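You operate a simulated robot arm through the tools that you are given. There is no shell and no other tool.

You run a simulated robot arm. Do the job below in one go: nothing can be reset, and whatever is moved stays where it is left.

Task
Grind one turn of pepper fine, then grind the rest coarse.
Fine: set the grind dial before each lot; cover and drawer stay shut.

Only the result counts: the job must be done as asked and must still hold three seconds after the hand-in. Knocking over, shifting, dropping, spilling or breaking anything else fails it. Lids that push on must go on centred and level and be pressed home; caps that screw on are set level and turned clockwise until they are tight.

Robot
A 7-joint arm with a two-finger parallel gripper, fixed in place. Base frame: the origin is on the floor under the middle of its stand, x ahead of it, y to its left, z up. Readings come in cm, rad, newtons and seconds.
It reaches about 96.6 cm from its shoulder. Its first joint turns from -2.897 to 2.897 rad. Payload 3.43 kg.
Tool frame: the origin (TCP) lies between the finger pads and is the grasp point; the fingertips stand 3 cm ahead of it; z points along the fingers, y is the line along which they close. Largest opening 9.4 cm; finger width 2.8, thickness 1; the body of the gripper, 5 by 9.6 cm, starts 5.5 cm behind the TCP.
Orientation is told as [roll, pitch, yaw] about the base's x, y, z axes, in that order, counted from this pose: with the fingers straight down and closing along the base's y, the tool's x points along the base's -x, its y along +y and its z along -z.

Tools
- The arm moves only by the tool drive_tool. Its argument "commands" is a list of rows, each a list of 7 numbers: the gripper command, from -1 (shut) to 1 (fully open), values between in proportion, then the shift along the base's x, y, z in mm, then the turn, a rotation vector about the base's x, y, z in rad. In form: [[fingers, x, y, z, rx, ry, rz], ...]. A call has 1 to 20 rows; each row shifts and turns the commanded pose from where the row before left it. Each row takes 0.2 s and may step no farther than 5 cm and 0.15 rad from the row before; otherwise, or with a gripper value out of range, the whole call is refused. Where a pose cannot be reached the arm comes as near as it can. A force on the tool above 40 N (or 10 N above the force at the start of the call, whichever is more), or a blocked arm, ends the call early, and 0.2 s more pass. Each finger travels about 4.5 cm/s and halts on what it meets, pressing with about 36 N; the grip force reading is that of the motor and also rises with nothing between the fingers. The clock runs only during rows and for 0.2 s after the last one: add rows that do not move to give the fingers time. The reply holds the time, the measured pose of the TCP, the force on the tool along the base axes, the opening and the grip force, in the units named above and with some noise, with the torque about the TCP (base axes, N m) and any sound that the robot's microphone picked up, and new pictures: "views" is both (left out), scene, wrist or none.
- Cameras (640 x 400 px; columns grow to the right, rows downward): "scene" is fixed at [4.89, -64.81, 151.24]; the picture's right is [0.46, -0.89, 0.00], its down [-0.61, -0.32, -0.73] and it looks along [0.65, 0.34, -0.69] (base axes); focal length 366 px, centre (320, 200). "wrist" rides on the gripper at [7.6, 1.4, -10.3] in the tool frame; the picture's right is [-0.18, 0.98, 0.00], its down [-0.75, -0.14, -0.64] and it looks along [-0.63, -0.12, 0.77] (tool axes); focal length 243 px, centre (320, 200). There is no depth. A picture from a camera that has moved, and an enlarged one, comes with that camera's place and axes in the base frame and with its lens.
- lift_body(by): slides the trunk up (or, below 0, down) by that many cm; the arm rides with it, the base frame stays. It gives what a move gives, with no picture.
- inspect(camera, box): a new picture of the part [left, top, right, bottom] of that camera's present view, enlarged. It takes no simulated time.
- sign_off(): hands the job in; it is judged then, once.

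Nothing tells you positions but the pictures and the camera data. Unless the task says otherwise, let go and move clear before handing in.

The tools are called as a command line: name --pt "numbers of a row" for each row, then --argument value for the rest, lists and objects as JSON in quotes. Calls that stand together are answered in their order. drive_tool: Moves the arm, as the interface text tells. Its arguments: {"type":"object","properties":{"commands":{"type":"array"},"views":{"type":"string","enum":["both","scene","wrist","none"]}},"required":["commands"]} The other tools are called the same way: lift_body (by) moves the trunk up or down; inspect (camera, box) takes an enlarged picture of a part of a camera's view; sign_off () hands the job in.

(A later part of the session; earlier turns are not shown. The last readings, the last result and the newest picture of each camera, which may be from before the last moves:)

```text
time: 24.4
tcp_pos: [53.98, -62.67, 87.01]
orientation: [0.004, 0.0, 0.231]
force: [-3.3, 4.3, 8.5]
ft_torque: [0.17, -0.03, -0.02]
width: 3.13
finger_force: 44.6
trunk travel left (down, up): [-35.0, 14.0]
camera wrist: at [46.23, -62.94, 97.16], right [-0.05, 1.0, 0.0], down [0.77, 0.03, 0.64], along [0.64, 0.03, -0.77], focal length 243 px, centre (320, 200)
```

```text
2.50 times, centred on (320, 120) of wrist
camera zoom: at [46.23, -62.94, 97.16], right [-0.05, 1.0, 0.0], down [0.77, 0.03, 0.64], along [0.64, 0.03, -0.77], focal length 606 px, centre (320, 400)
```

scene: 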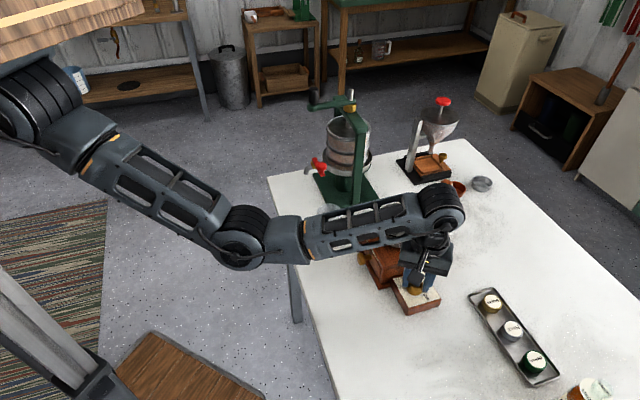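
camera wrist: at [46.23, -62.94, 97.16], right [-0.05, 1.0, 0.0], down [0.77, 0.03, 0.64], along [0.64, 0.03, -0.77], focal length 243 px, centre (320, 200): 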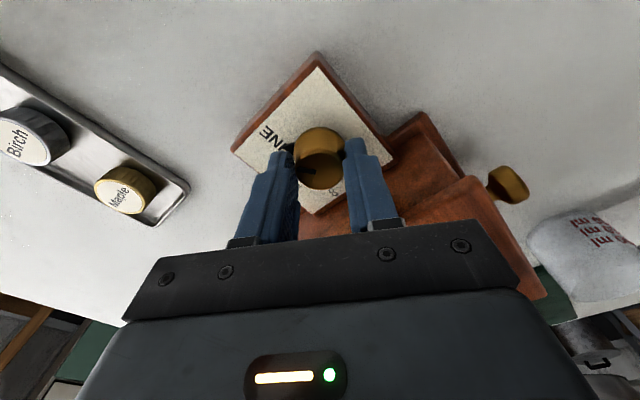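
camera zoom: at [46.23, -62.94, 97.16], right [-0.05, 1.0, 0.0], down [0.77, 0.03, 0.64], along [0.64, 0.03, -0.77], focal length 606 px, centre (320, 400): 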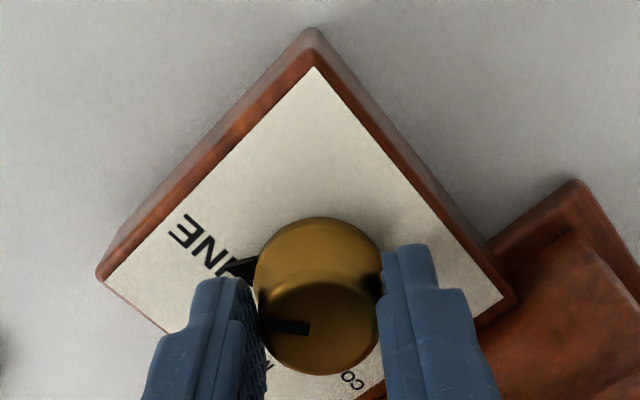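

The pointer now lies over the FINE label. I'll release and rise to verify where it settled.

drive_tool --pt "0.1 0 0 0 0 0 0" --pt "0.1 0 0 0 0 0 0" --pt "0.1 0 0 0 0 0 0" --pt "0.1 0 0 20 0 0 0" --pt "0.1 0 0 30 0 0 0" --pt "0.1 0 0 40 0 0 0" --pt "0.1 0 0 40 0 0 0" --pt "0.1 0 0 40 0 0 0" --pt "0.1 0 0 0 0 0 0"

inspect --camera "wrist" --box '[260, 20, 380, 120]'

inspect --camera "scene" --box '[380, 260, 460, 320]'

```text
time: 26.4
tcp_pos: [54.04, -62.6, 104.06]
orientation: [0.003, -0.001, 0.231]
force: [0.1, -0.4, 0.4]
ft_torque: [-0.03, 0.03, -0.03]
width: 5.19
finger_force: 0.1
trunk travel left (down, up): [-35.0, 14.0]
camera wrist: at [46.17, -62.93, 114.17], right [-0.05, 1.0, 0.0], down [0.77, 0.03, 0.64], along [0.64, 0.03, -0.77], focal length 243 px, centre (320, 200)
```

scene: 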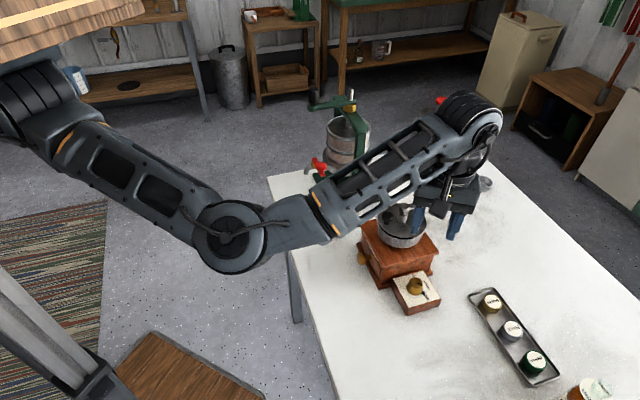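
wrist: 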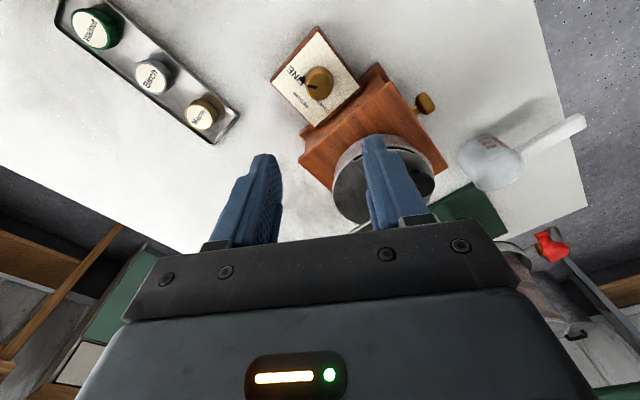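

```text
4.00 times, centred on (320, 70) of wrist
camera zoom: at [46.17, -62.93, 114.17], right [-0.05, 1.0, 0.0], down [0.77, 0.03, 0.64], along [0.64, 0.03, -0.77], focal length 970 px, centre (320, 720)
```

zoom: 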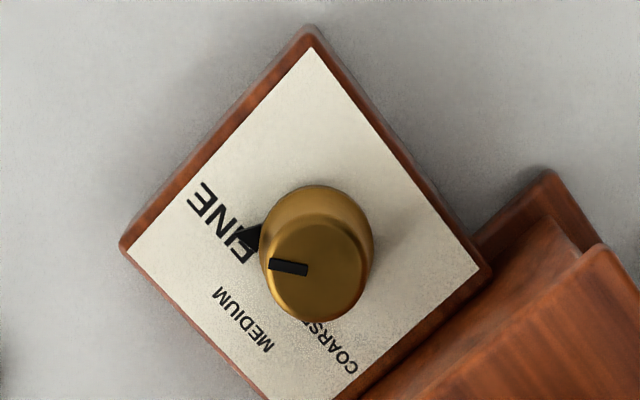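

```text
6.67 times, centred on (420, 290) of scene
camera zoom: at [4.89, -64.81, 151.24], right [0.46, -0.89, 0.0], down [-0.61, -0.32, -0.73], along [0.65, 0.34, -0.69], focal length 2438 px, centre (-347, -400)
```

zoom: 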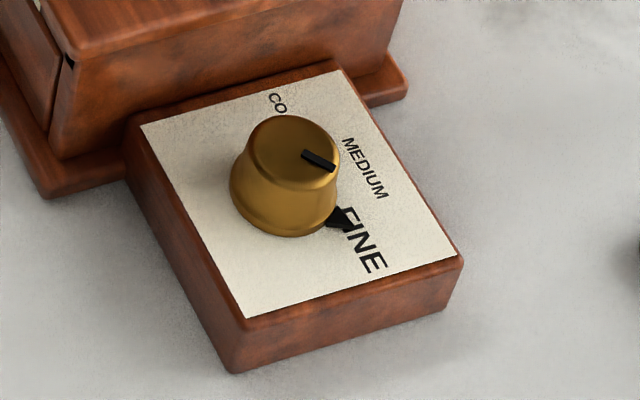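

The pointer is on FINE's label but about 8–9° short of the label's centre (pointer ≈ -96°, label ≈ -104°). I'll nudge it a bit further to be exact.

drive_tool --pt "0.1 0 0 -40 0 0 0" --pt "0.1 0 0 -40 0 0 0" --pt "0.1 0 0 -40 0 0 0" --pt "0.1 0 0 -30 0 0 0" --pt "0.1 0 0 -20 0 0 0" --pt "0.1 0 0 0 0 0 0" --pt "-0.3 0 0 0 0 0 0" --pt "-1 0 0 0 0 0 0" --pt "-1 0 0 0 0 0 0" --pt "-1 0 0 0 0 0 0" --pt "-1 0 0 0 0 0 0" --views "none"

inspect --camera "wrist" --box '[220, 40, 420, 200]'

```text
time: 28.8
tcp_pos: [54.13, -62.65, 86.86]
orientation: [0.004, -0.003, 0.232]
force: [-0.9, -1.0, -3.5]
ft_torque: [-0.05, 0.01, -0.01]
width: 3.15
finger_force: 44.9
trunk travel left (down, up): [-35.0, 14.0]
```

```text
2.50 times, centred on (320, 120) of wrist
camera zoom: at [46.26, -62.95, 97.05], right [-0.05, 1.0, 0.0], down [0.77, 0.03, 0.64], along [0.64, 0.03, -0.77], focal length 606 px, centre (320, 400)
```

zoom: 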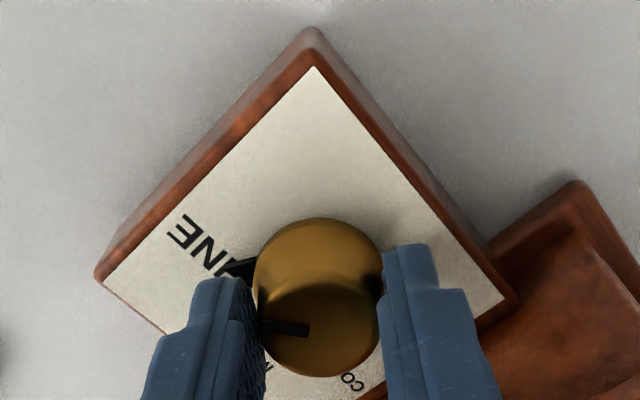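

drive_tool --pt "-1 0 0 0 0 0 -0.07" --pt "-1 0 0 0 0 0 -0.07" --pt "-1 0 0 0 0 0 0" --pt "0.1 0 0 0 0 0 0" --pt "0.1 0 0 0 0 0 0" --pt "0.1 0 0 0 0 0 0" --pt "0.1 0 0 20 0 0 0" --pt "0.1 0 0 30 0 0 0" --pt "0.1 0 0 40 0 0 0" --pt "0.1 0 0 40 0 0 0" --pt "0.1 0 0 40 0 0 0" --pt "0.1 0 0 0 0 0 0"

inspect --camera "wrist" --box '[260, 20, 380, 120]'

inspect --camera "scene" --box '[380, 260, 460, 320]'

```text
time: 31.4
tcp_pos: [54.0, -62.69, 103.92]
orientation: [0.003, -0.002, 0.093]
force: [-0.6, 0.0, 0.0]
ft_torque: [0.01, 0.0, 0.01]
width: 5.16
finger_force: 0.0
trunk travel left (down, up): [-35.0, 14.0]
camera wrist: at [46.23, -61.83, 114.14], right [0.09, 1.0, 0.0], down [0.76, -0.07, 0.64], along [0.64, -0.06, -0.77], focal length 243 px, centre (320, 200)
```

scene: 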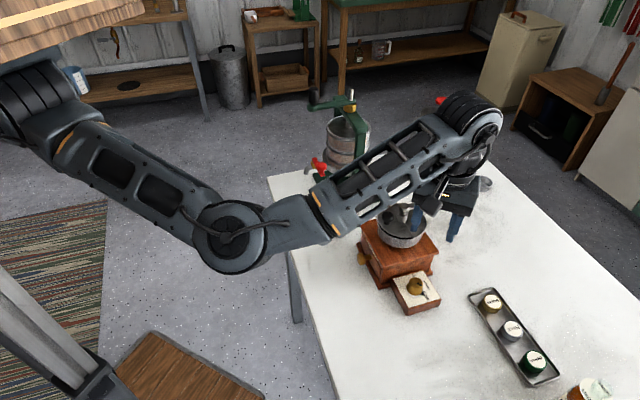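
wrist: 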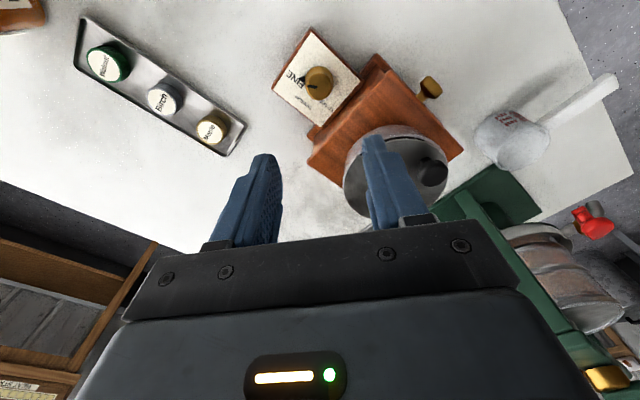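

```text
4.00 times, centred on (320, 70) of wrist
camera zoom: at [46.23, -61.83, 114.14], right [0.09, 1.0, 0.0], down [0.76, -0.07, 0.64], along [0.64, -0.06, -0.77], focal length 970 px, centre (320, 720)
```

zoom: 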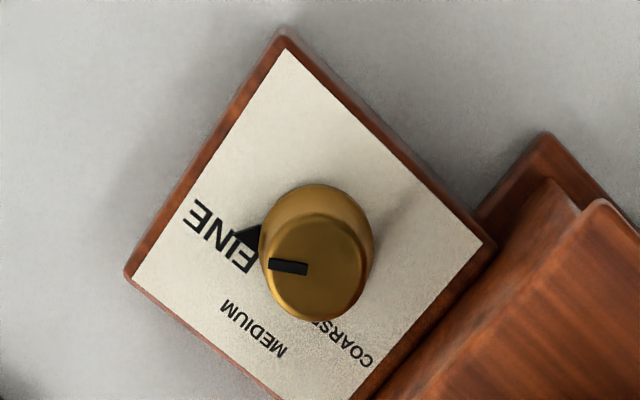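

```text
6.67 times, centred on (420, 290) of scene
camera zoom: at [4.89, -64.81, 151.24], right [0.46, -0.89, 0.0], down [-0.61, -0.32, -0.73], along [0.65, 0.34, -0.69], focal length 2438 px, centre (-347, -400)
```

zoom: 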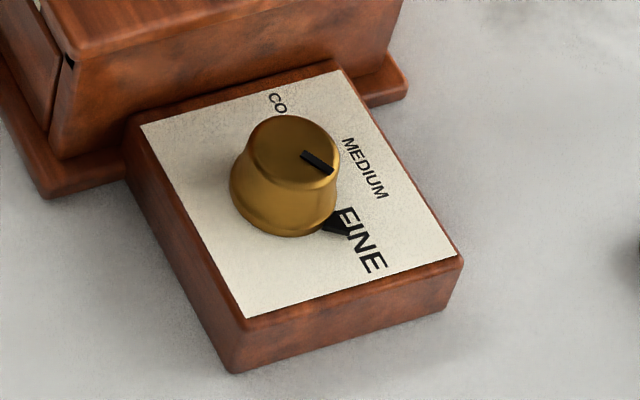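

The pointer now sits at about -104°, square on FINE. Next I'll rise and hover over the crank handle (about (67, -61)) to locate it precisely.

drive_tool --pt "0.1 0 0 40 0 0 0" --pt "0.1 0 0 50 0 0 0" --pt "0.1 20 2 20 0 0 -0.09" --pt "0.1 40 4 0 0 0 0" --pt "0.1 40 4 0 0 0 0" --pt "0.1 30 3 0 0 0 0" --pt "0.1 0 0 0 0 0 0" --pt "0.1 0 0 0 0 0 0"

inspect --camera "wrist" --box '[240, 20, 400, 180]'

inspect --camera "scene" --box '[360, 150, 500, 270]'

```text
time: 33.2
tcp_pos: [67.12, -61.36, 114.94]
orientation: [0.004, -0.002, 0.001]
force: [0.1, -0.6, -0.1]
ft_torque: [-0.01, 0.02, 0.01]
width: 5.18
finger_force: 0.0
trunk travel left (down, up): [-35.0, 14.0]
camera wrist: at [59.37, -59.85, 125.08], right [0.18, 0.98, 0.0], down [0.75, -0.14, 0.64], along [0.63, -0.11, -0.77], focal length 243 px, centre (320, 200)
```

scene: 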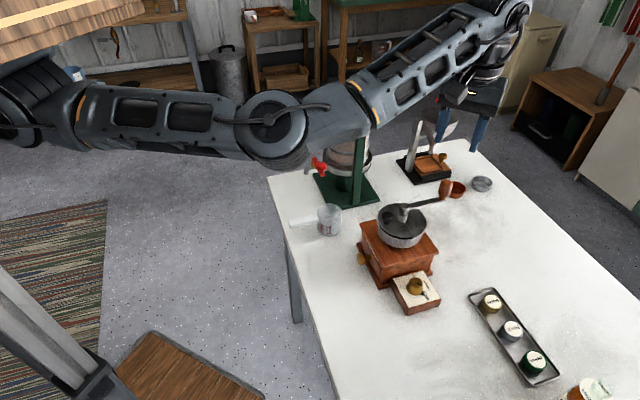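
wrist: 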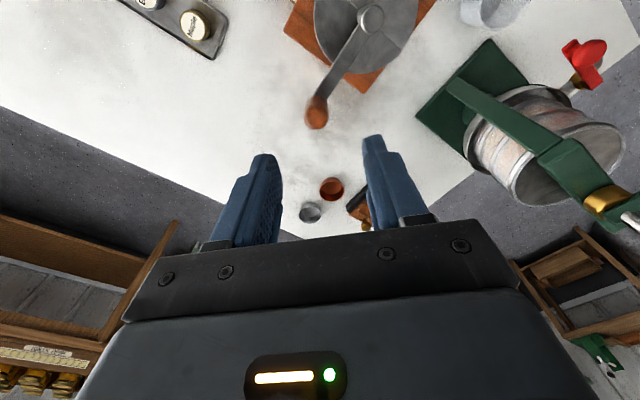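

```text
2.50 times, centred on (320, 100) of wrist
camera zoom: at [59.37, -59.85, 125.08], right [0.18, 0.98, 0.0], down [0.75, -0.14, 0.64], along [0.63, -0.11, -0.77], focal length 606 px, centre (320, 450)
```

zoom: 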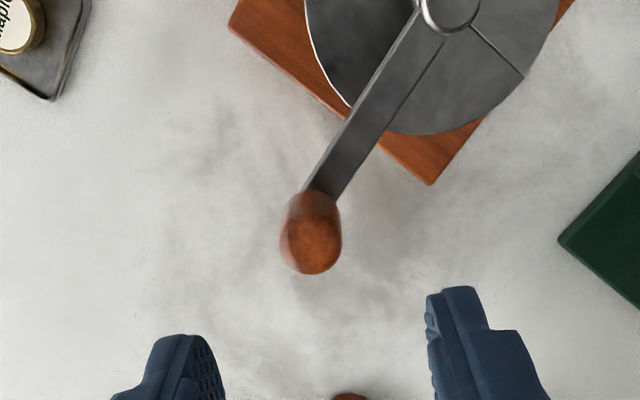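

```text
3.33 times, centred on (430, 210) of scene
camera zoom: at [4.89, -64.81, 151.24], right [0.46, -0.89, 0.0], down [-0.61, -0.32, -0.73], along [0.65, 0.34, -0.69], focal length 1219 px, centre (-47, 167)
```

zoom: 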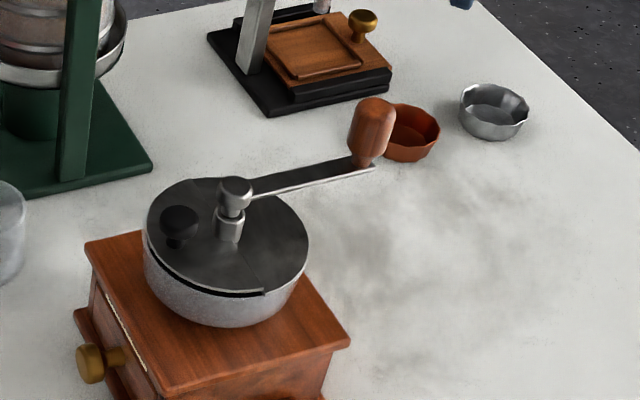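

Handle axis is about (67.6, -61.4), z 98.3–102.4, diameter about 2.4; hub axis about (61.7, -55.3), radius about 8.5, crank angle about -46°. I'll descend around the handle with open fingers.

drive_tool --pt "0.1 5 0 -40 0 0 0" --pt "0.1 0 0 -40 0 0 0" --pt "0.1 0 0 -30 0 0 0" --pt "0.1 0 0 -19 0 0 0" --pt "0.1 0 0 0 0 0 0" --pt "0.1 0 0 0 0 0 0"

inspect --camera "wrist" --box '[240, 60, 400, 220]'

inspect --camera "scene" --box '[380, 130, 500, 250]'

```text
time: 34.6
tcp_pos: [67.5, -61.42, 102.03]
orientation: [0.003, -0.001, 0.001]
force: [-0.6, -0.2, -0.3]
ft_torque: [0.0, 0.0, 0.01]
width: 5.17
finger_force: 0.0
trunk travel left (down, up): [-35.0, 14.0]
camera wrist: at [59.89, -59.9, 112.24], right [0.18, 0.98, 0.0], down [0.75, -0.14, 0.64], along [0.63, -0.11, -0.77], focal length 243 px, centre (320, 200)
```

scene: 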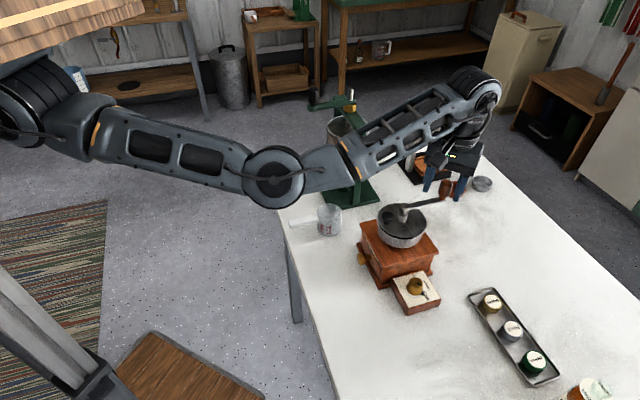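
wrist: 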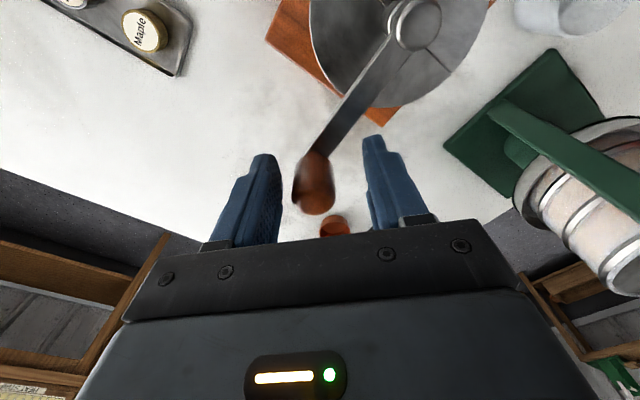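

```text
2.50 times, centred on (320, 140) of wrist
camera zoom: at [59.89, -59.9, 112.24], right [0.18, 0.98, 0.0], down [0.75, -0.14, 0.64], along [0.63, -0.11, -0.77], focal length 606 px, centre (320, 350)
```

zoom: 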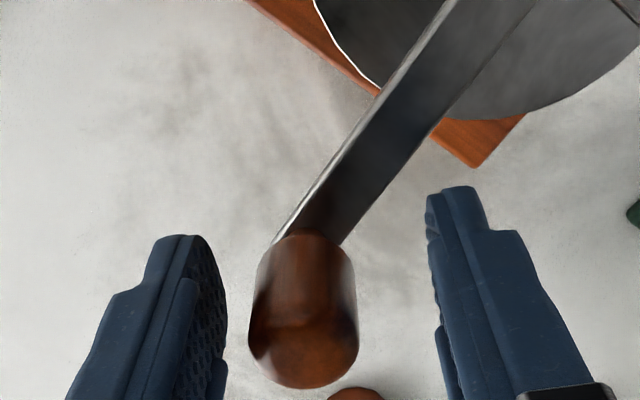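

```text
3.33 times, centred on (440, 190) of scene
camera zoom: at [4.89, -64.81, 151.24], right [0.46, -0.89, 0.0], down [-0.61, -0.32, -0.73], along [0.65, 0.34, -0.69], focal length 1219 px, centre (-80, 233)
```

zoom: 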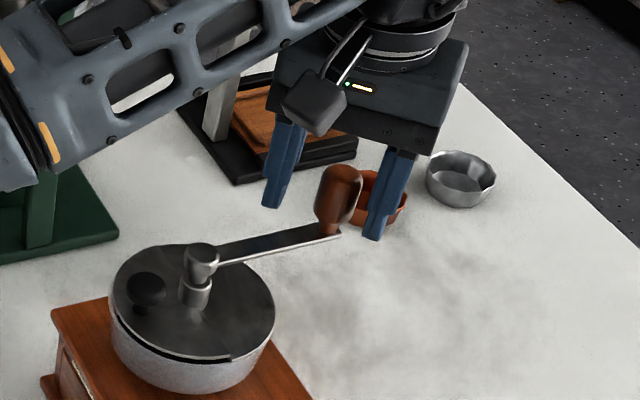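

Handle axis refined to about (67.75, -61.6). I'll shift 2 mm and close on it.

drive_tool --pt "0.1 2 -2 0 0 0 0" --pt "-0.3 0 0 0 0 0 0" --pt "-1 0 0 0 0 0 0" --pt "-1 0 0 0 0 0 0" --pt "-1 0 0 0 0 0 0" --pt "-1 0 0 0 0 0 0" --views "wrist"

inspect --camera "wrist" --box '[240, 60, 400, 220]'

```text
time: 36.0
tcp_pos: [67.83, -61.63, 102.11]
orientation: [0.004, -0.002, 0.004]
force: [13.3, -10.6, 1.2]
ft_torque: [-0.02, -0.1, -0.15]
width: 2.66
finger_force: 45.1
trunk travel left (down, up): [-35.0, 14.0]
camera wrist: at [60.15, -60.12, 112.25], right [0.18, 0.98, 0.0], down [0.75, -0.14, 0.64], along [0.63, -0.11, -0.77], focal length 243 px, centre (320, 200)
```

wrist: 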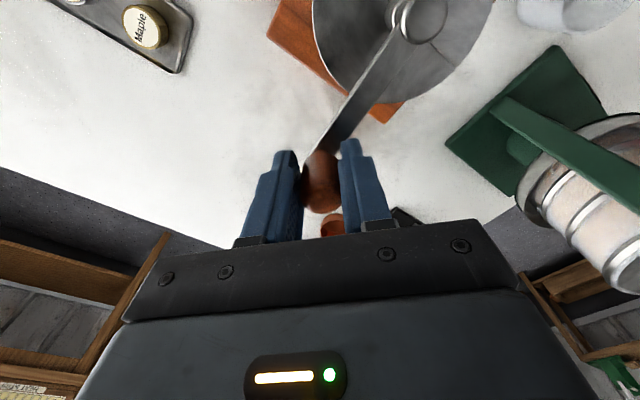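

```text
2.50 times, centred on (320, 140) of wrist
camera zoom: at [60.15, -60.12, 112.25], right [0.18, 0.98, 0.0], down [0.75, -0.14, 0.64], along [0.63, -0.11, -0.77], focal length 606 px, centre (320, 350)
```

zoom: 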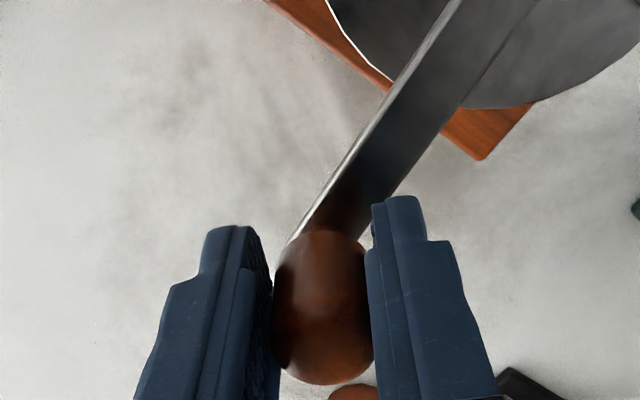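

Gripped; there's about 17 N pushing outward, so I'll relax the command by 2 mm outward and reread.

drive_tool --pt "-1 1.5 -1.5 0 0 0 0" --pt "-1 0 0 0 0 0 0" --pt "-1 0 0 0 0 0 0" --views "none"

```text
time: 36.8
tcp_pos: [67.88, -61.73, 102.17]
orientation: [0.006, 0.0, 0.0]
force: [-6.1, 5.1, 1.8]
ft_torque: [0.04, 0.01, 0.08]
width: 2.62
finger_force: 44.9
trunk travel left (down, up): [-35.0, 14.0]
```

Balanced now: handle at (67.87, -61.7). I'll try a small clockwise move (about 8°) along the crank circle and listen.

drive_tool --pt "-1 -4.6 -4.1 0 0 0 0" --pt "-1 -4.8 -3.8 0 0 0 0" --pt "-1 0 0 0 0 0 0"

inspect --camera "wrist" --box '[240, 60, 400, 220]'

```text
time: 37.6
tcp_pos: [67.0, -62.68, 102.12]
orientation: [0.003, -0.003, 0.005]
force: [16.0, -10.4, -1.2]
ft_torque: [-0.26, -0.28, -0.5]
width: 2.45
finger_force: 45.5
trunk travel left (down, up): [-35.0, 14.0]
camera wrist: at [59.4, -61.07, 112.23], right [0.18, 0.98, 0.0], down [0.75, -0.14, 0.64], along [0.63, -0.12, -0.76], focal length 243 px, centre (320, 200)
```

scene: 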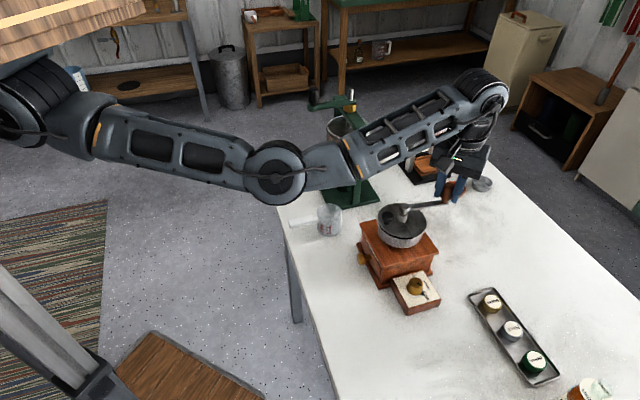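
wrist: 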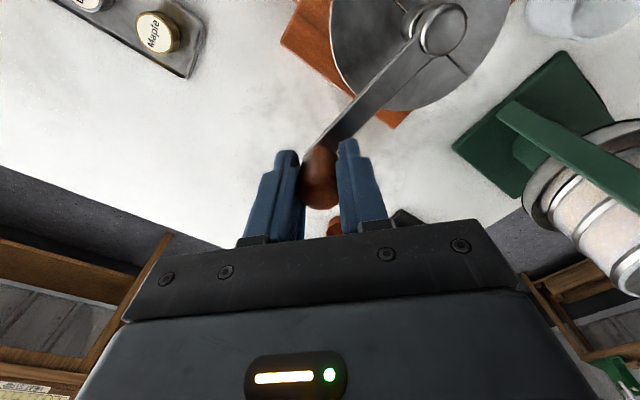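

```text
2.50 times, centred on (320, 140) of wrist
camera zoom: at [59.4, -61.07, 112.23], right [0.18, 0.98, 0.0], down [0.75, -0.14, 0.64], along [0.63, -0.12, -0.76], focal length 606 px, centre (320, 350)
```

zoom: 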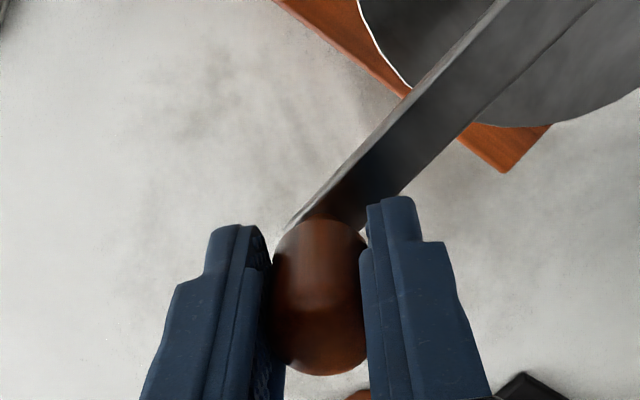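

The crank moved with no obvious obstruction, handle still held; radial load suggests the true radius is slightly larger (about 9.0). I'll continue clockwise in 6° steps along a circle around about (61.65, -55.45) and check.

drive_tool --pt "-1 0.9 -1.2 0 0 0 0" --pt "-1 -7.7 -5.2 0 0 0 0" --pt "-1 -8.2 -4.4 0 0 0 0" --pt "-1 -8.6 -3.5 0 0 0 0" --pt "-1 -9.0 -2.6 0 0 0 0" --pt "-1 0 0 0 0 0 0"

inspect --camera "wrist" --box '[240, 0, 480, 220]'

inspect --camera "scene" --box '[350, 150, 490, 290]'

```text
time: 39.0
tcp_pos: [63.72, -64.36, 102.05]
orientation: [0.003, -0.003, 0.001]
force: [3.5, -7.8, 1.5]
ft_torque: [-0.24, 0.05, -0.15]
width: 2.42
finger_force: 45.2
trunk travel left (down, up): [-35.0, 14.0]
camera wrist: at [55.98, -62.77, 112.25], right [0.18, 0.98, 0.0], down [0.75, -0.14, 0.64], along [0.63, -0.11, -0.77], focal length 243 px, centre (320, 200)
```

scene: 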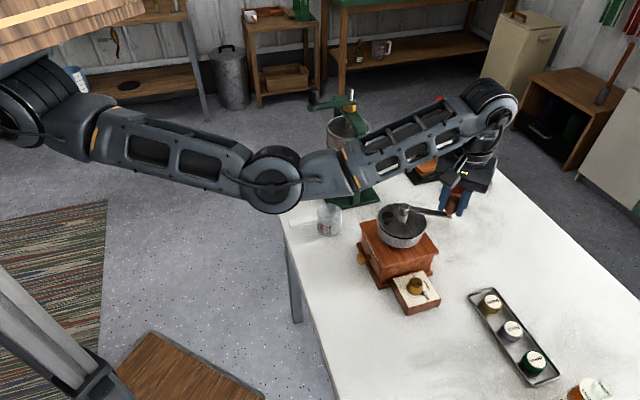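
wrist: 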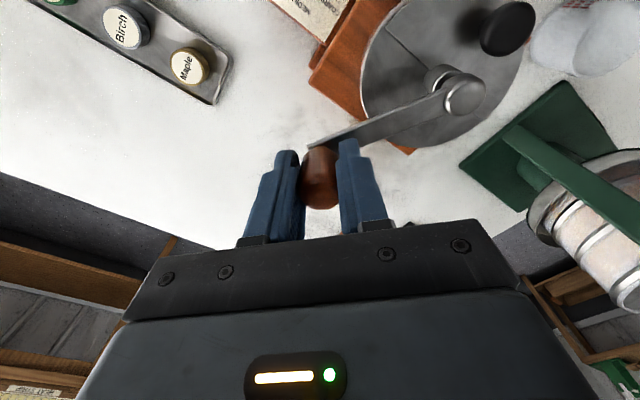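

```text
1.82 times, centred on (360, 110) of wrist
camera zoom: at [55.98, -62.77, 112.25], right [0.18, 0.98, 0.0], down [0.75, -0.14, 0.64], along [0.63, -0.11, -0.77], focal length 441 px, centre (247, 364)
```

zoom: 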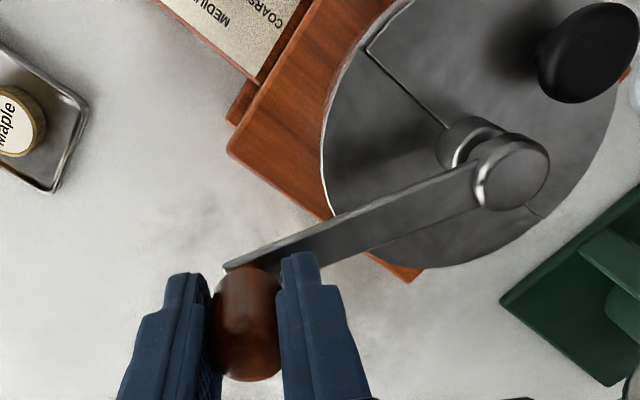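

```text
2.86 times, centred on (420, 220) of scene
camera zoom: at [4.89, -64.81, 151.24], right [0.46, -0.89, 0.0], down [-0.61, -0.32, -0.73], along [0.65, 0.34, -0.69], focal length 1045 px, centre (34, 143)
```

zoom: 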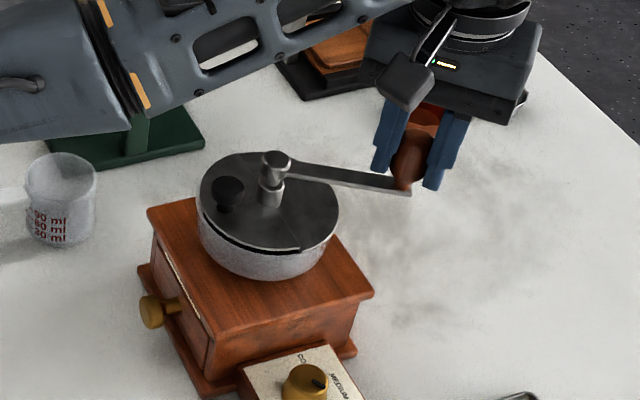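

The crank turns smoothly clockwise with little force; now at about -77°. Continuing clockwise along the circle to about -137°.

drive_tool --pt "-1 -9.2 -2.0 0 0 0 0" --pt "-1 -9.45 -0.9 0 0 0 0" --pt "-1 -9.5 0.3 0 0 0 0" --pt "-1 -9.4 1.3 0 0 0 0" --pt "-1 -9.2 2.3 0 0 0 0" --pt "-1 -8.9 3.2 0 0 0 0" --pt "-1 -8.5 4.15 0 0 0 0" --pt "-1 -8.0 5.0 0 0 0 0" --pt "-1 -7.5 5.8 0 0 0 0" --pt "-1 -6.8 6.6 0 0 0 0" --pt "-1 0 0 0 0 0 0"

inspect --camera "wrist" --box '[240, 40, 480, 220]'

```text
time: 41.4
tcp_pos: [55.08, -61.69, 102.04]
orientation: [0.004, -0.001, 0.0]
force: [-4.7, -8.8, -1.9]
ft_torque: [-0.62, 0.08, -0.34]
width: 2.4
finger_force: 45.1
trunk travel left (down, up): [-35.0, 14.0]
camera wrist: at [47.31, -60.16, 112.21], right [0.18, 0.98, 0.0], down [0.75, -0.14, 0.64], along [0.63, -0.11, -0.77], focal length 243 px, centre (320, 200)
```

scene: 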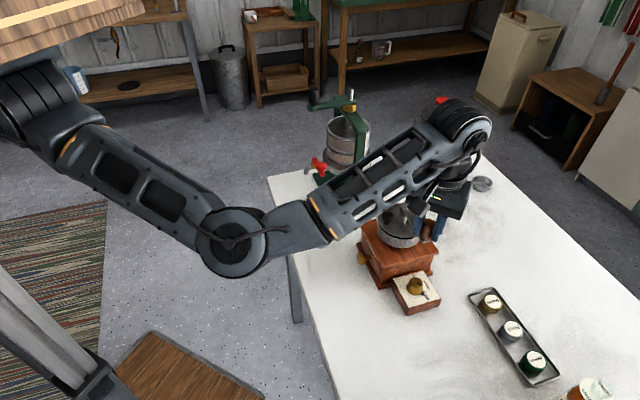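
wrist: 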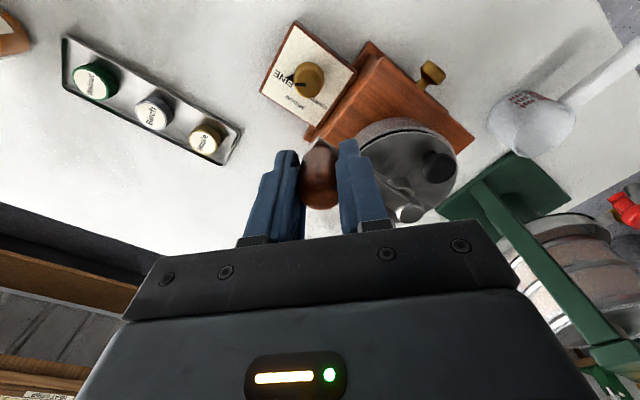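

```text
2.22 times, centred on (360, 130) of wrist
camera zoom: at [47.31, -60.16, 112.21], right [0.18, 0.98, 0.0], down [0.75, -0.14, 0.64], along [0.63, -0.11, -0.77], focal length 539 px, centre (231, 356)
```

zoom: 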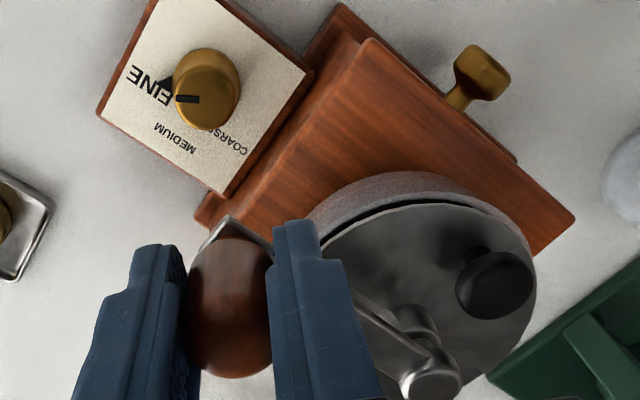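

At -136.5°, grip is good, light loads. Continuing clockwise to about -209°.

drive_tool --pt "-1 -6.3 7.1 0 0 0 0" --pt "-1 -5.4 7.8 0 0 0 0" --pt "-1 -4.5 8.4 0 0 0 0" --pt "-1 -3.6 8.8 0 0 0 0" --pt "-1 -2.6 9.15 0 0 0 0" --pt "-1 -1.65 9.4 0 0 0 0" --pt "-1 -0.65 9.5 0 0 0 0" --pt "-1 0.35 9.5 0 0 0 0" --pt "-1 1.35 9.4 0 0 0 0" --pt "-1 2.3 9.25 0 0 0 0" --pt "-1 3.25 8.95 0 0 0 0" --pt "-1 4.2 8.55 0 0 0 0" --pt "-1 0 0 0 0 0 0"

inspect --camera "wrist" --box '[240, 40, 480, 220]'

```text
time: 44.2
tcp_pos: [53.85, -51.03, 102.1]
orientation: [0.001, -0.001, 0.001]
force: [1.9, -9.3, -0.2]
ft_torque: [-0.54, -0.14, -0.56]
width: 2.39
finger_force: 45.2
trunk travel left (down, up): [-35.0, 14.0]
camera wrist: at [46.06, -49.56, 112.26], right [0.18, 0.98, 0.0], down [0.75, -0.14, 0.64], along [0.63, -0.11, -0.77], focal length 243 px, centre (320, 200)
```

scene: 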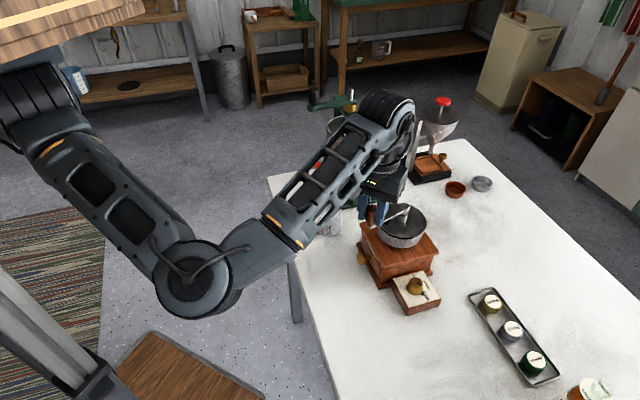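
wrist: 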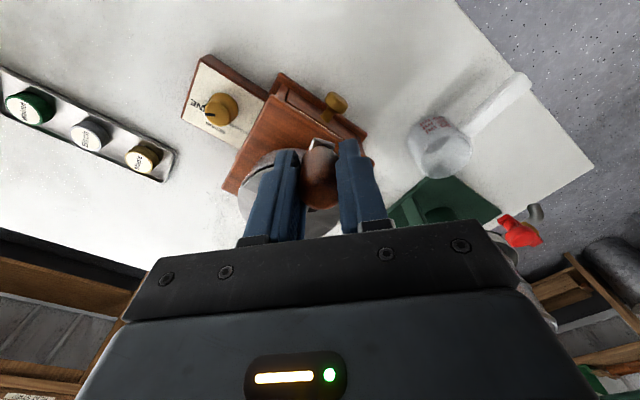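

```text
2.22 times, centred on (360, 130) of wrist
camera zoom: at [46.06, -49.56, 112.26], right [0.18, 0.98, 0.0], down [0.75, -0.14, 0.64], along [0.63, -0.11, -0.77], focal length 539 px, centre (231, 356)
```

zoom: 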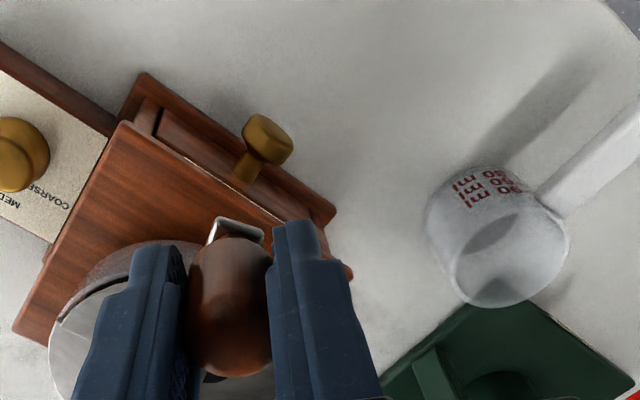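

At about 149°; circle centre refined to (61.58, -55.65), R 8.95. Continuing clockwise to about 77°.

drive_tool --pt "-1 6.0 6.9 0 0 0 0" --pt "-1 6.0 7.2 0 0 0 0" --pt "-1 6.7 6.5 0 0 0 0" --pt "-1 7.4 5.8 0 0 0 0" --pt "-1 7.95 4.95 0 0 0 0" --pt "-1 8.4 4.1 0 0 0 0" --pt "-1 8.8 3.2 0 0 0 0" --pt "-1 9.1 2.3 0 0 0 0" --pt "-1 9.3 1.3 0 0 0 0" --pt "-1 9.4 0.3 0 0 0 0" --pt "-1 9.3 -0.65 0 0 0 0" --pt "-1 9.2 -1.6 0 0 0 0" --pt "-1 0 0 0 0 0 0"

inspect --camera "wrist" --box '[240, 40, 480, 220]'

```text
time: 47.1
tcp_pos: [63.81, -46.59, 102.12]
orientation: [0.005, -0.001, 0.01]
force: [-1.2, 16.6, 5.6]
ft_torque: [-0.3, 0.12, -0.4]
width: 2.42
finger_force: 45.0
trunk travel left (down, up): [-35.0, 14.0]
stopped in row 13: the force on the tool passed its limit at 40 N (the readings are from after the stop); the commanded pose is now the measured one
camera wrist: at [56.01, -45.27, 112.24], right [0.17, 0.98, 0.01], down [0.75, -0.14, 0.64], along [0.63, -0.11, -0.77], focal length 243 px, centre (320, 200)
```

scene: 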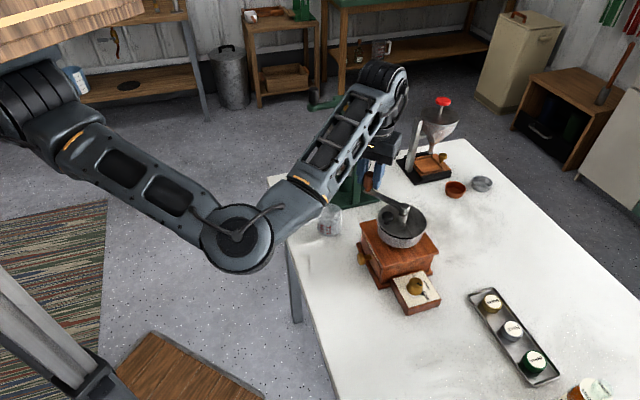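
wrist: 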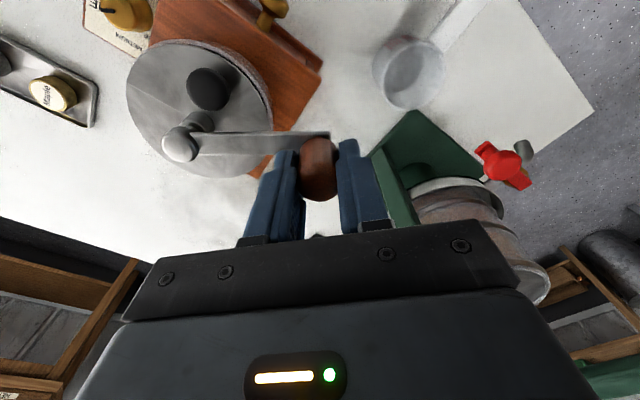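

```text
2.22 times, centred on (360, 130) of wrist
camera zoom: at [56.01, -45.27, 112.24], right [0.17, 0.98, 0.01], down [0.75, -0.14, 0.64], along [0.63, -0.11, -0.77], focal length 539 px, centre (231, 356)
```

zoom: 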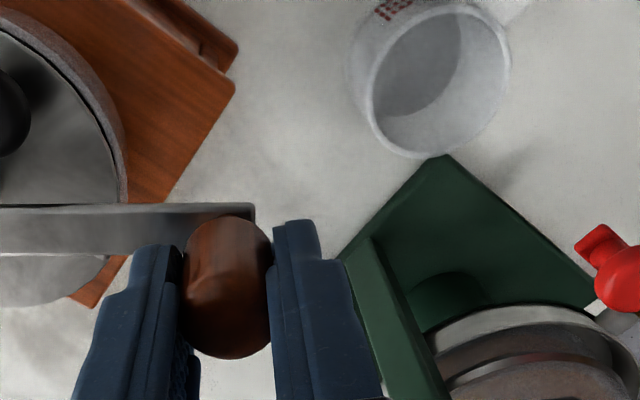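

The crank is at about 76° now; I was pulling slightly inside the true circle (centre is nearer (61.68, -55.46), R 9.12). I'll check clearance between the arm and the press before continuing.

inspect --camera "scene" --box '[290, 40, 450, 240]'

inspect --camera "wrist" --box '[340, 60, 640, 320]'

```text
2.00 times, centred on (370, 140) of scene
camera zoom: at [4.89, -64.81, 151.24], right [0.46, -0.89, 0.0], down [-0.61, -0.32, -0.73], along [0.65, 0.34, -0.69], focal length 731 px, centre (220, 320)
```

zoom: 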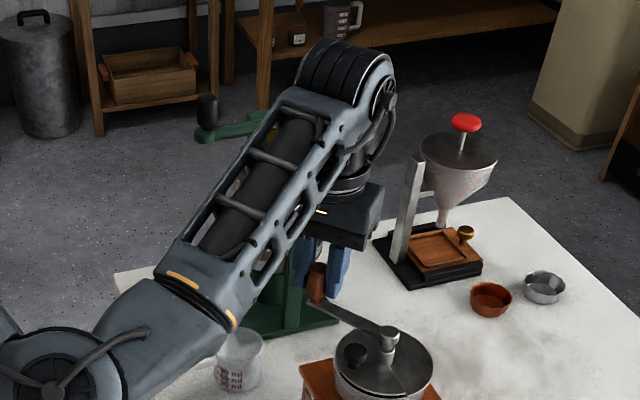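

```text
1.54 times, centred on (490, 190) of wrist
camera zoom: at [56.01, -45.27, 112.24], right [0.17, 0.98, 0.01], down [0.75, -0.14, 0.64], along [0.63, -0.11, -0.77], focal length 373 px, centre (58, 215)
```

zoom: 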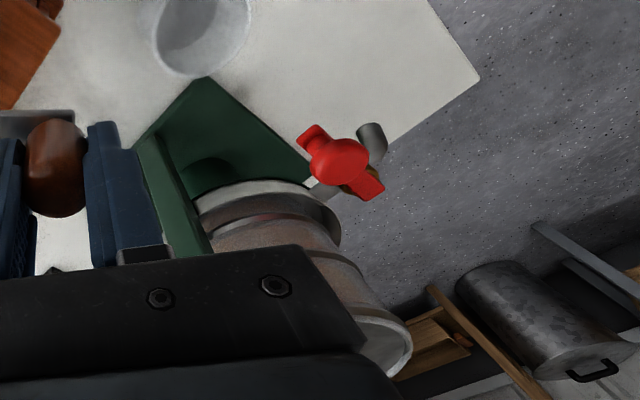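

The press post stands at about (74.5, -39.5), at least 4–5 cm from the gripper's path, so there is clearance. Continuing clockwise to about 17°.

drive_tool --pt "-1 8.4 -2.5 0 0 0 0" --pt "-1 8.85 -3.6 0 0 0 0" --pt "-1 8.4 -4.5 0 0 0 0" --pt "-1 7.9 -5.35 0 0 0 0" --pt "-1 7.3 -6.1 0 0 0 0" --pt "-1 6.6 -6.9 0 0 0 0" --pt "-1 5.9 -7.5 0 0 0 0" --pt "-1 5.05 -8.1 0 0 0 0" --pt "-1 4.2 -8.6 0 0 0 0" --pt "-1 3.3 -9.0 0 0 0 0"

inspect --camera "wrist" --box '[160, 20, 400, 220]'

```text
time: 49.3
tcp_pos: [70.38, -53.04, 102.08]
orientation: [0.009, -0.003, 0.006]
force: [14.2, 7.3, 1.0]
ft_torque: [-0.04, 0.06, -0.26]
width: 2.44
finger_force: 45.6
trunk travel left (down, up): [-35.0, 14.0]
camera wrist: at [62.52, -51.65, 112.19], right [0.18, 0.98, 0.01], down [0.75, -0.14, 0.64], along [0.63, -0.11, -0.77], focal length 243 px, centre (320, 200)
```

scene: 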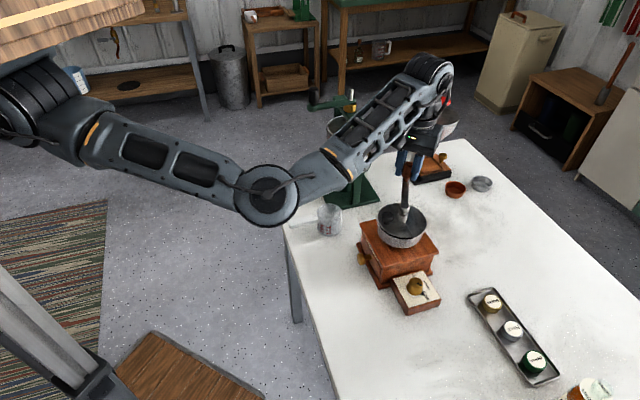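
wrist: 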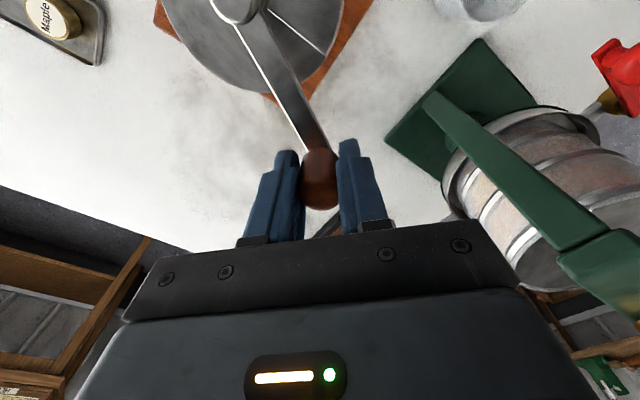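

```text
2.00 times, centred on (280, 120) of wrist
camera zoom: at [62.52, -51.65, 112.19], right [0.18, 0.98, 0.01], down [0.75, -0.14, 0.64], along [0.63, -0.11, -0.77], focal length 485 px, centre (400, 360)
```

zoom: 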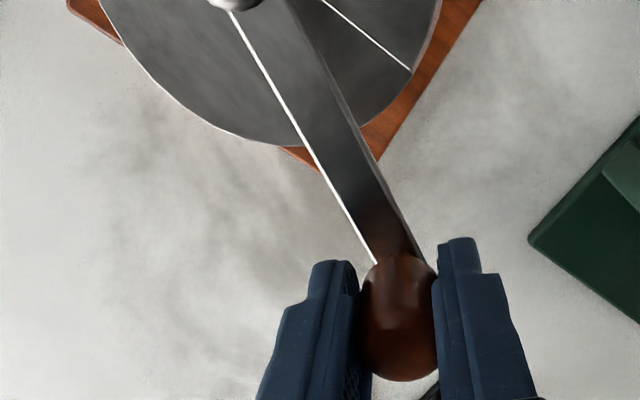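

At about 15.6°. Eleven more steps complete the full turn back to the start angle (-45.3°).

drive_tool --pt "-1 3.0 -9.0 0 0 0 0" --pt "-1 1.4 -9.4 0 0 0 0" --pt "-1 0.3 -9.5 0 0 0 0" --pt "-1 -0.7 -9.5 0 0 0 0" --pt "-1 -1.65 -9.4 0 0 0 0" --pt "-1 -2.6 -9.2 0 0 0 0" --pt "-1 -3.6 -8.85 0 0 0 0" --pt "-1 -4.5 -8.4 0 0 0 0" --pt "-1 -5.35 -7.9 0 0 0 0" --pt "-1 0 0 0 0 0 0"

inspect --camera "wrist" --box '[240, 0, 480, 220]'

```text
time: 51.5
tcp_pos: [68.9, -61.12, 102.02]
orientation: [0.006, -0.003, 0.007]
force: [0.0, 4.2, 1.1]
ft_torque: [-0.19, -0.08, -0.22]
width: 2.44
finger_force: 45.4
trunk travel left (down, up): [-35.0, 14.0]
camera wrist: at [61.18, -59.71, 112.19], right [0.18, 0.98, 0.01], down [0.75, -0.14, 0.64], along [0.63, -0.11, -0.77], focal length 243 px, centre (320, 200)
```

scene: 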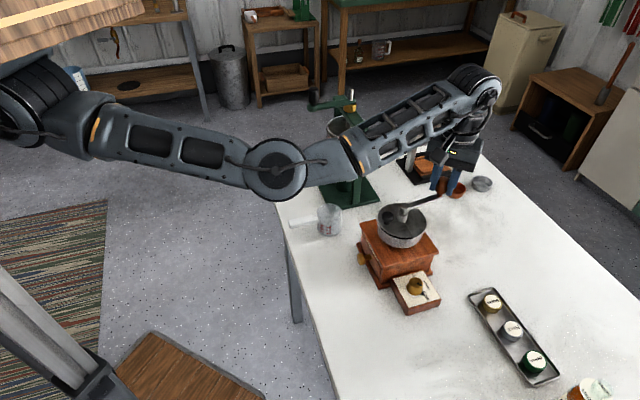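
wrist: 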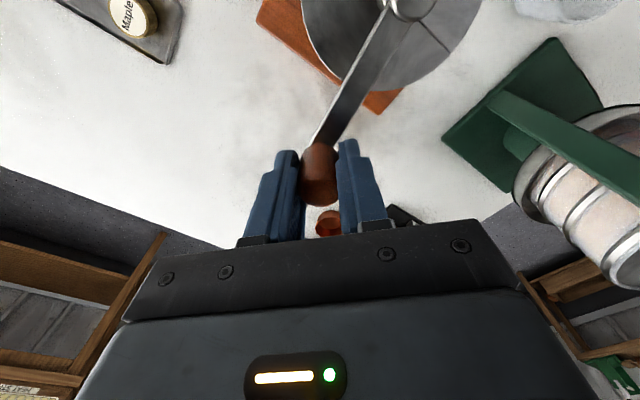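

```text
1.82 times, centred on (360, 110) of wrist
camera zoom: at [61.18, -59.71, 112.19], right [0.18, 0.98, 0.01], down [0.75, -0.14, 0.64], along [0.63, -0.11, -0.77], focal length 441 px, centre (247, 364)
```

zoom: 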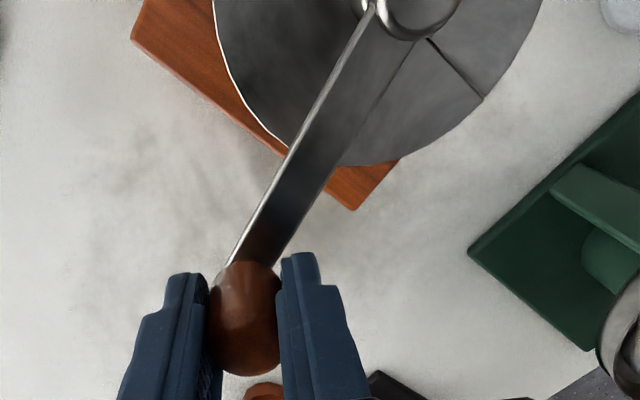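

The handle has crept about 5 mm along the finger pads; by the picture the crank is at about -40°, so about 5–6° remain to the start angle. Finishing the turn.

drive_tool --pt "-1 -2.7 -3.3 0 0 0 0" --pt "-1 -2.8 -3.3 0 0 0 0" --pt "-1 0 0 0 0 0 0"

inspect --camera "wrist" --box '[240, 0, 480, 220]'

```text
time: 52.3
tcp_pos: [68.36, -61.91, 101.94]
orientation: [0.008, -0.001, 0.007]
force: [2.2, 3.9, 0.2]
ft_torque: [-0.56, 0.39, -0.31]
width: 2.39
finger_force: 45.3
trunk travel left (down, up): [-35.0, 14.0]
camera wrist: at [60.62, -60.35, 112.19], right [0.18, 0.98, 0.01], down [0.75, -0.14, 0.64], along [0.63, -0.11, -0.77], focal length 243 px, centre (320, 200)
```

scene: 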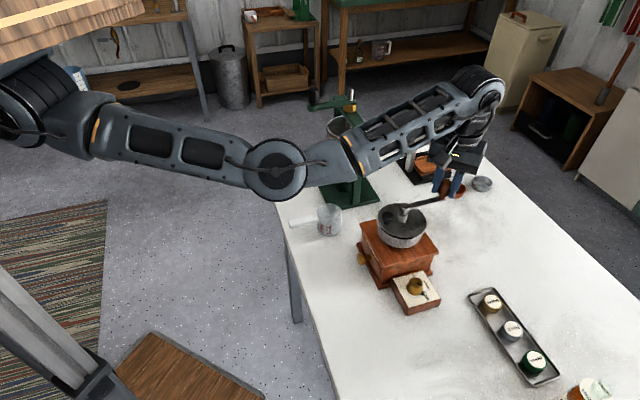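
wrist: 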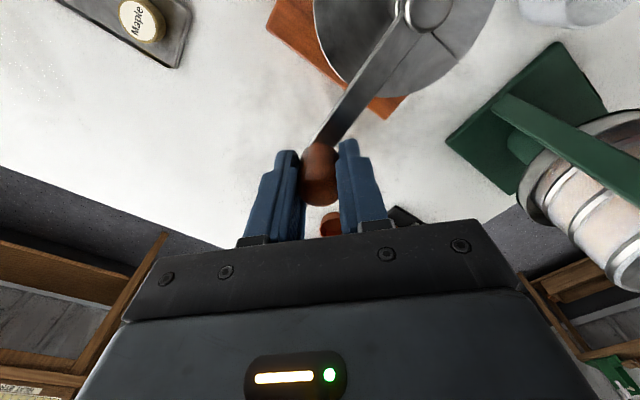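

```text
1.82 times, centred on (360, 110) of wrist
camera zoom: at [60.62, -60.35, 112.19], right [0.18, 0.98, 0.01], down [0.75, -0.14, 0.64], along [0.63, -0.11, -0.77], focal length 441 px, centre (247, 364)
```

zoom: 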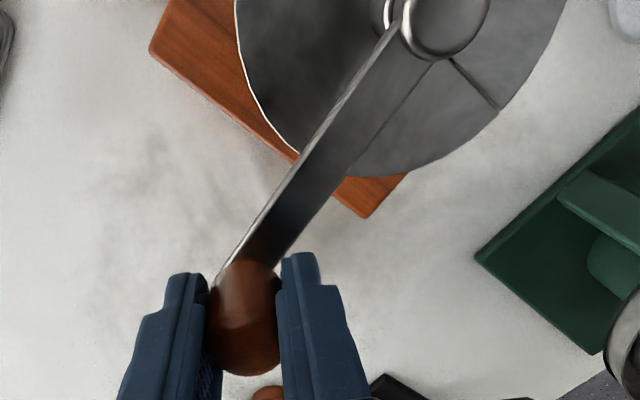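

The crank is back at its start angle, so one full clockwise turn is done at FINE. No sound has been reported, so I'll do a tiny 10° counter-clockwise check for whether that direction sounds or feels different.

drive_tool --pt "-1 5.1 5.5 0 0 0 0" --pt "-1 4.6 5.9 0 0 0 0" --views "wrist"

```text
time: 52.9
tcp_pos: [69.37, -60.64, 102.09]
orientation: [0.006, -0.004, 0.007]
force: [2.2, -8.2, 0.1]
ft_torque: [-0.41, -0.09, 0.44]
width: 2.45
finger_force: 44.8
trunk travel left (down, up): [-35.0, 14.0]
camera wrist: at [61.63, -59.29, 112.18], right [0.18, 0.98, 0.01], down [0.75, -0.14, 0.64], along [0.63, -0.11, -0.77], focal length 243 px, centre (320, 200)
```

wrist: 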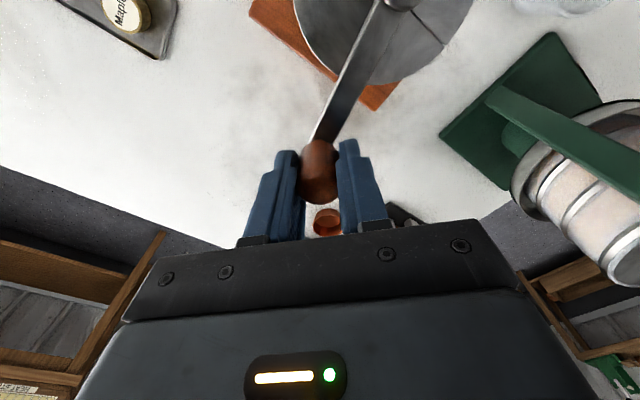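

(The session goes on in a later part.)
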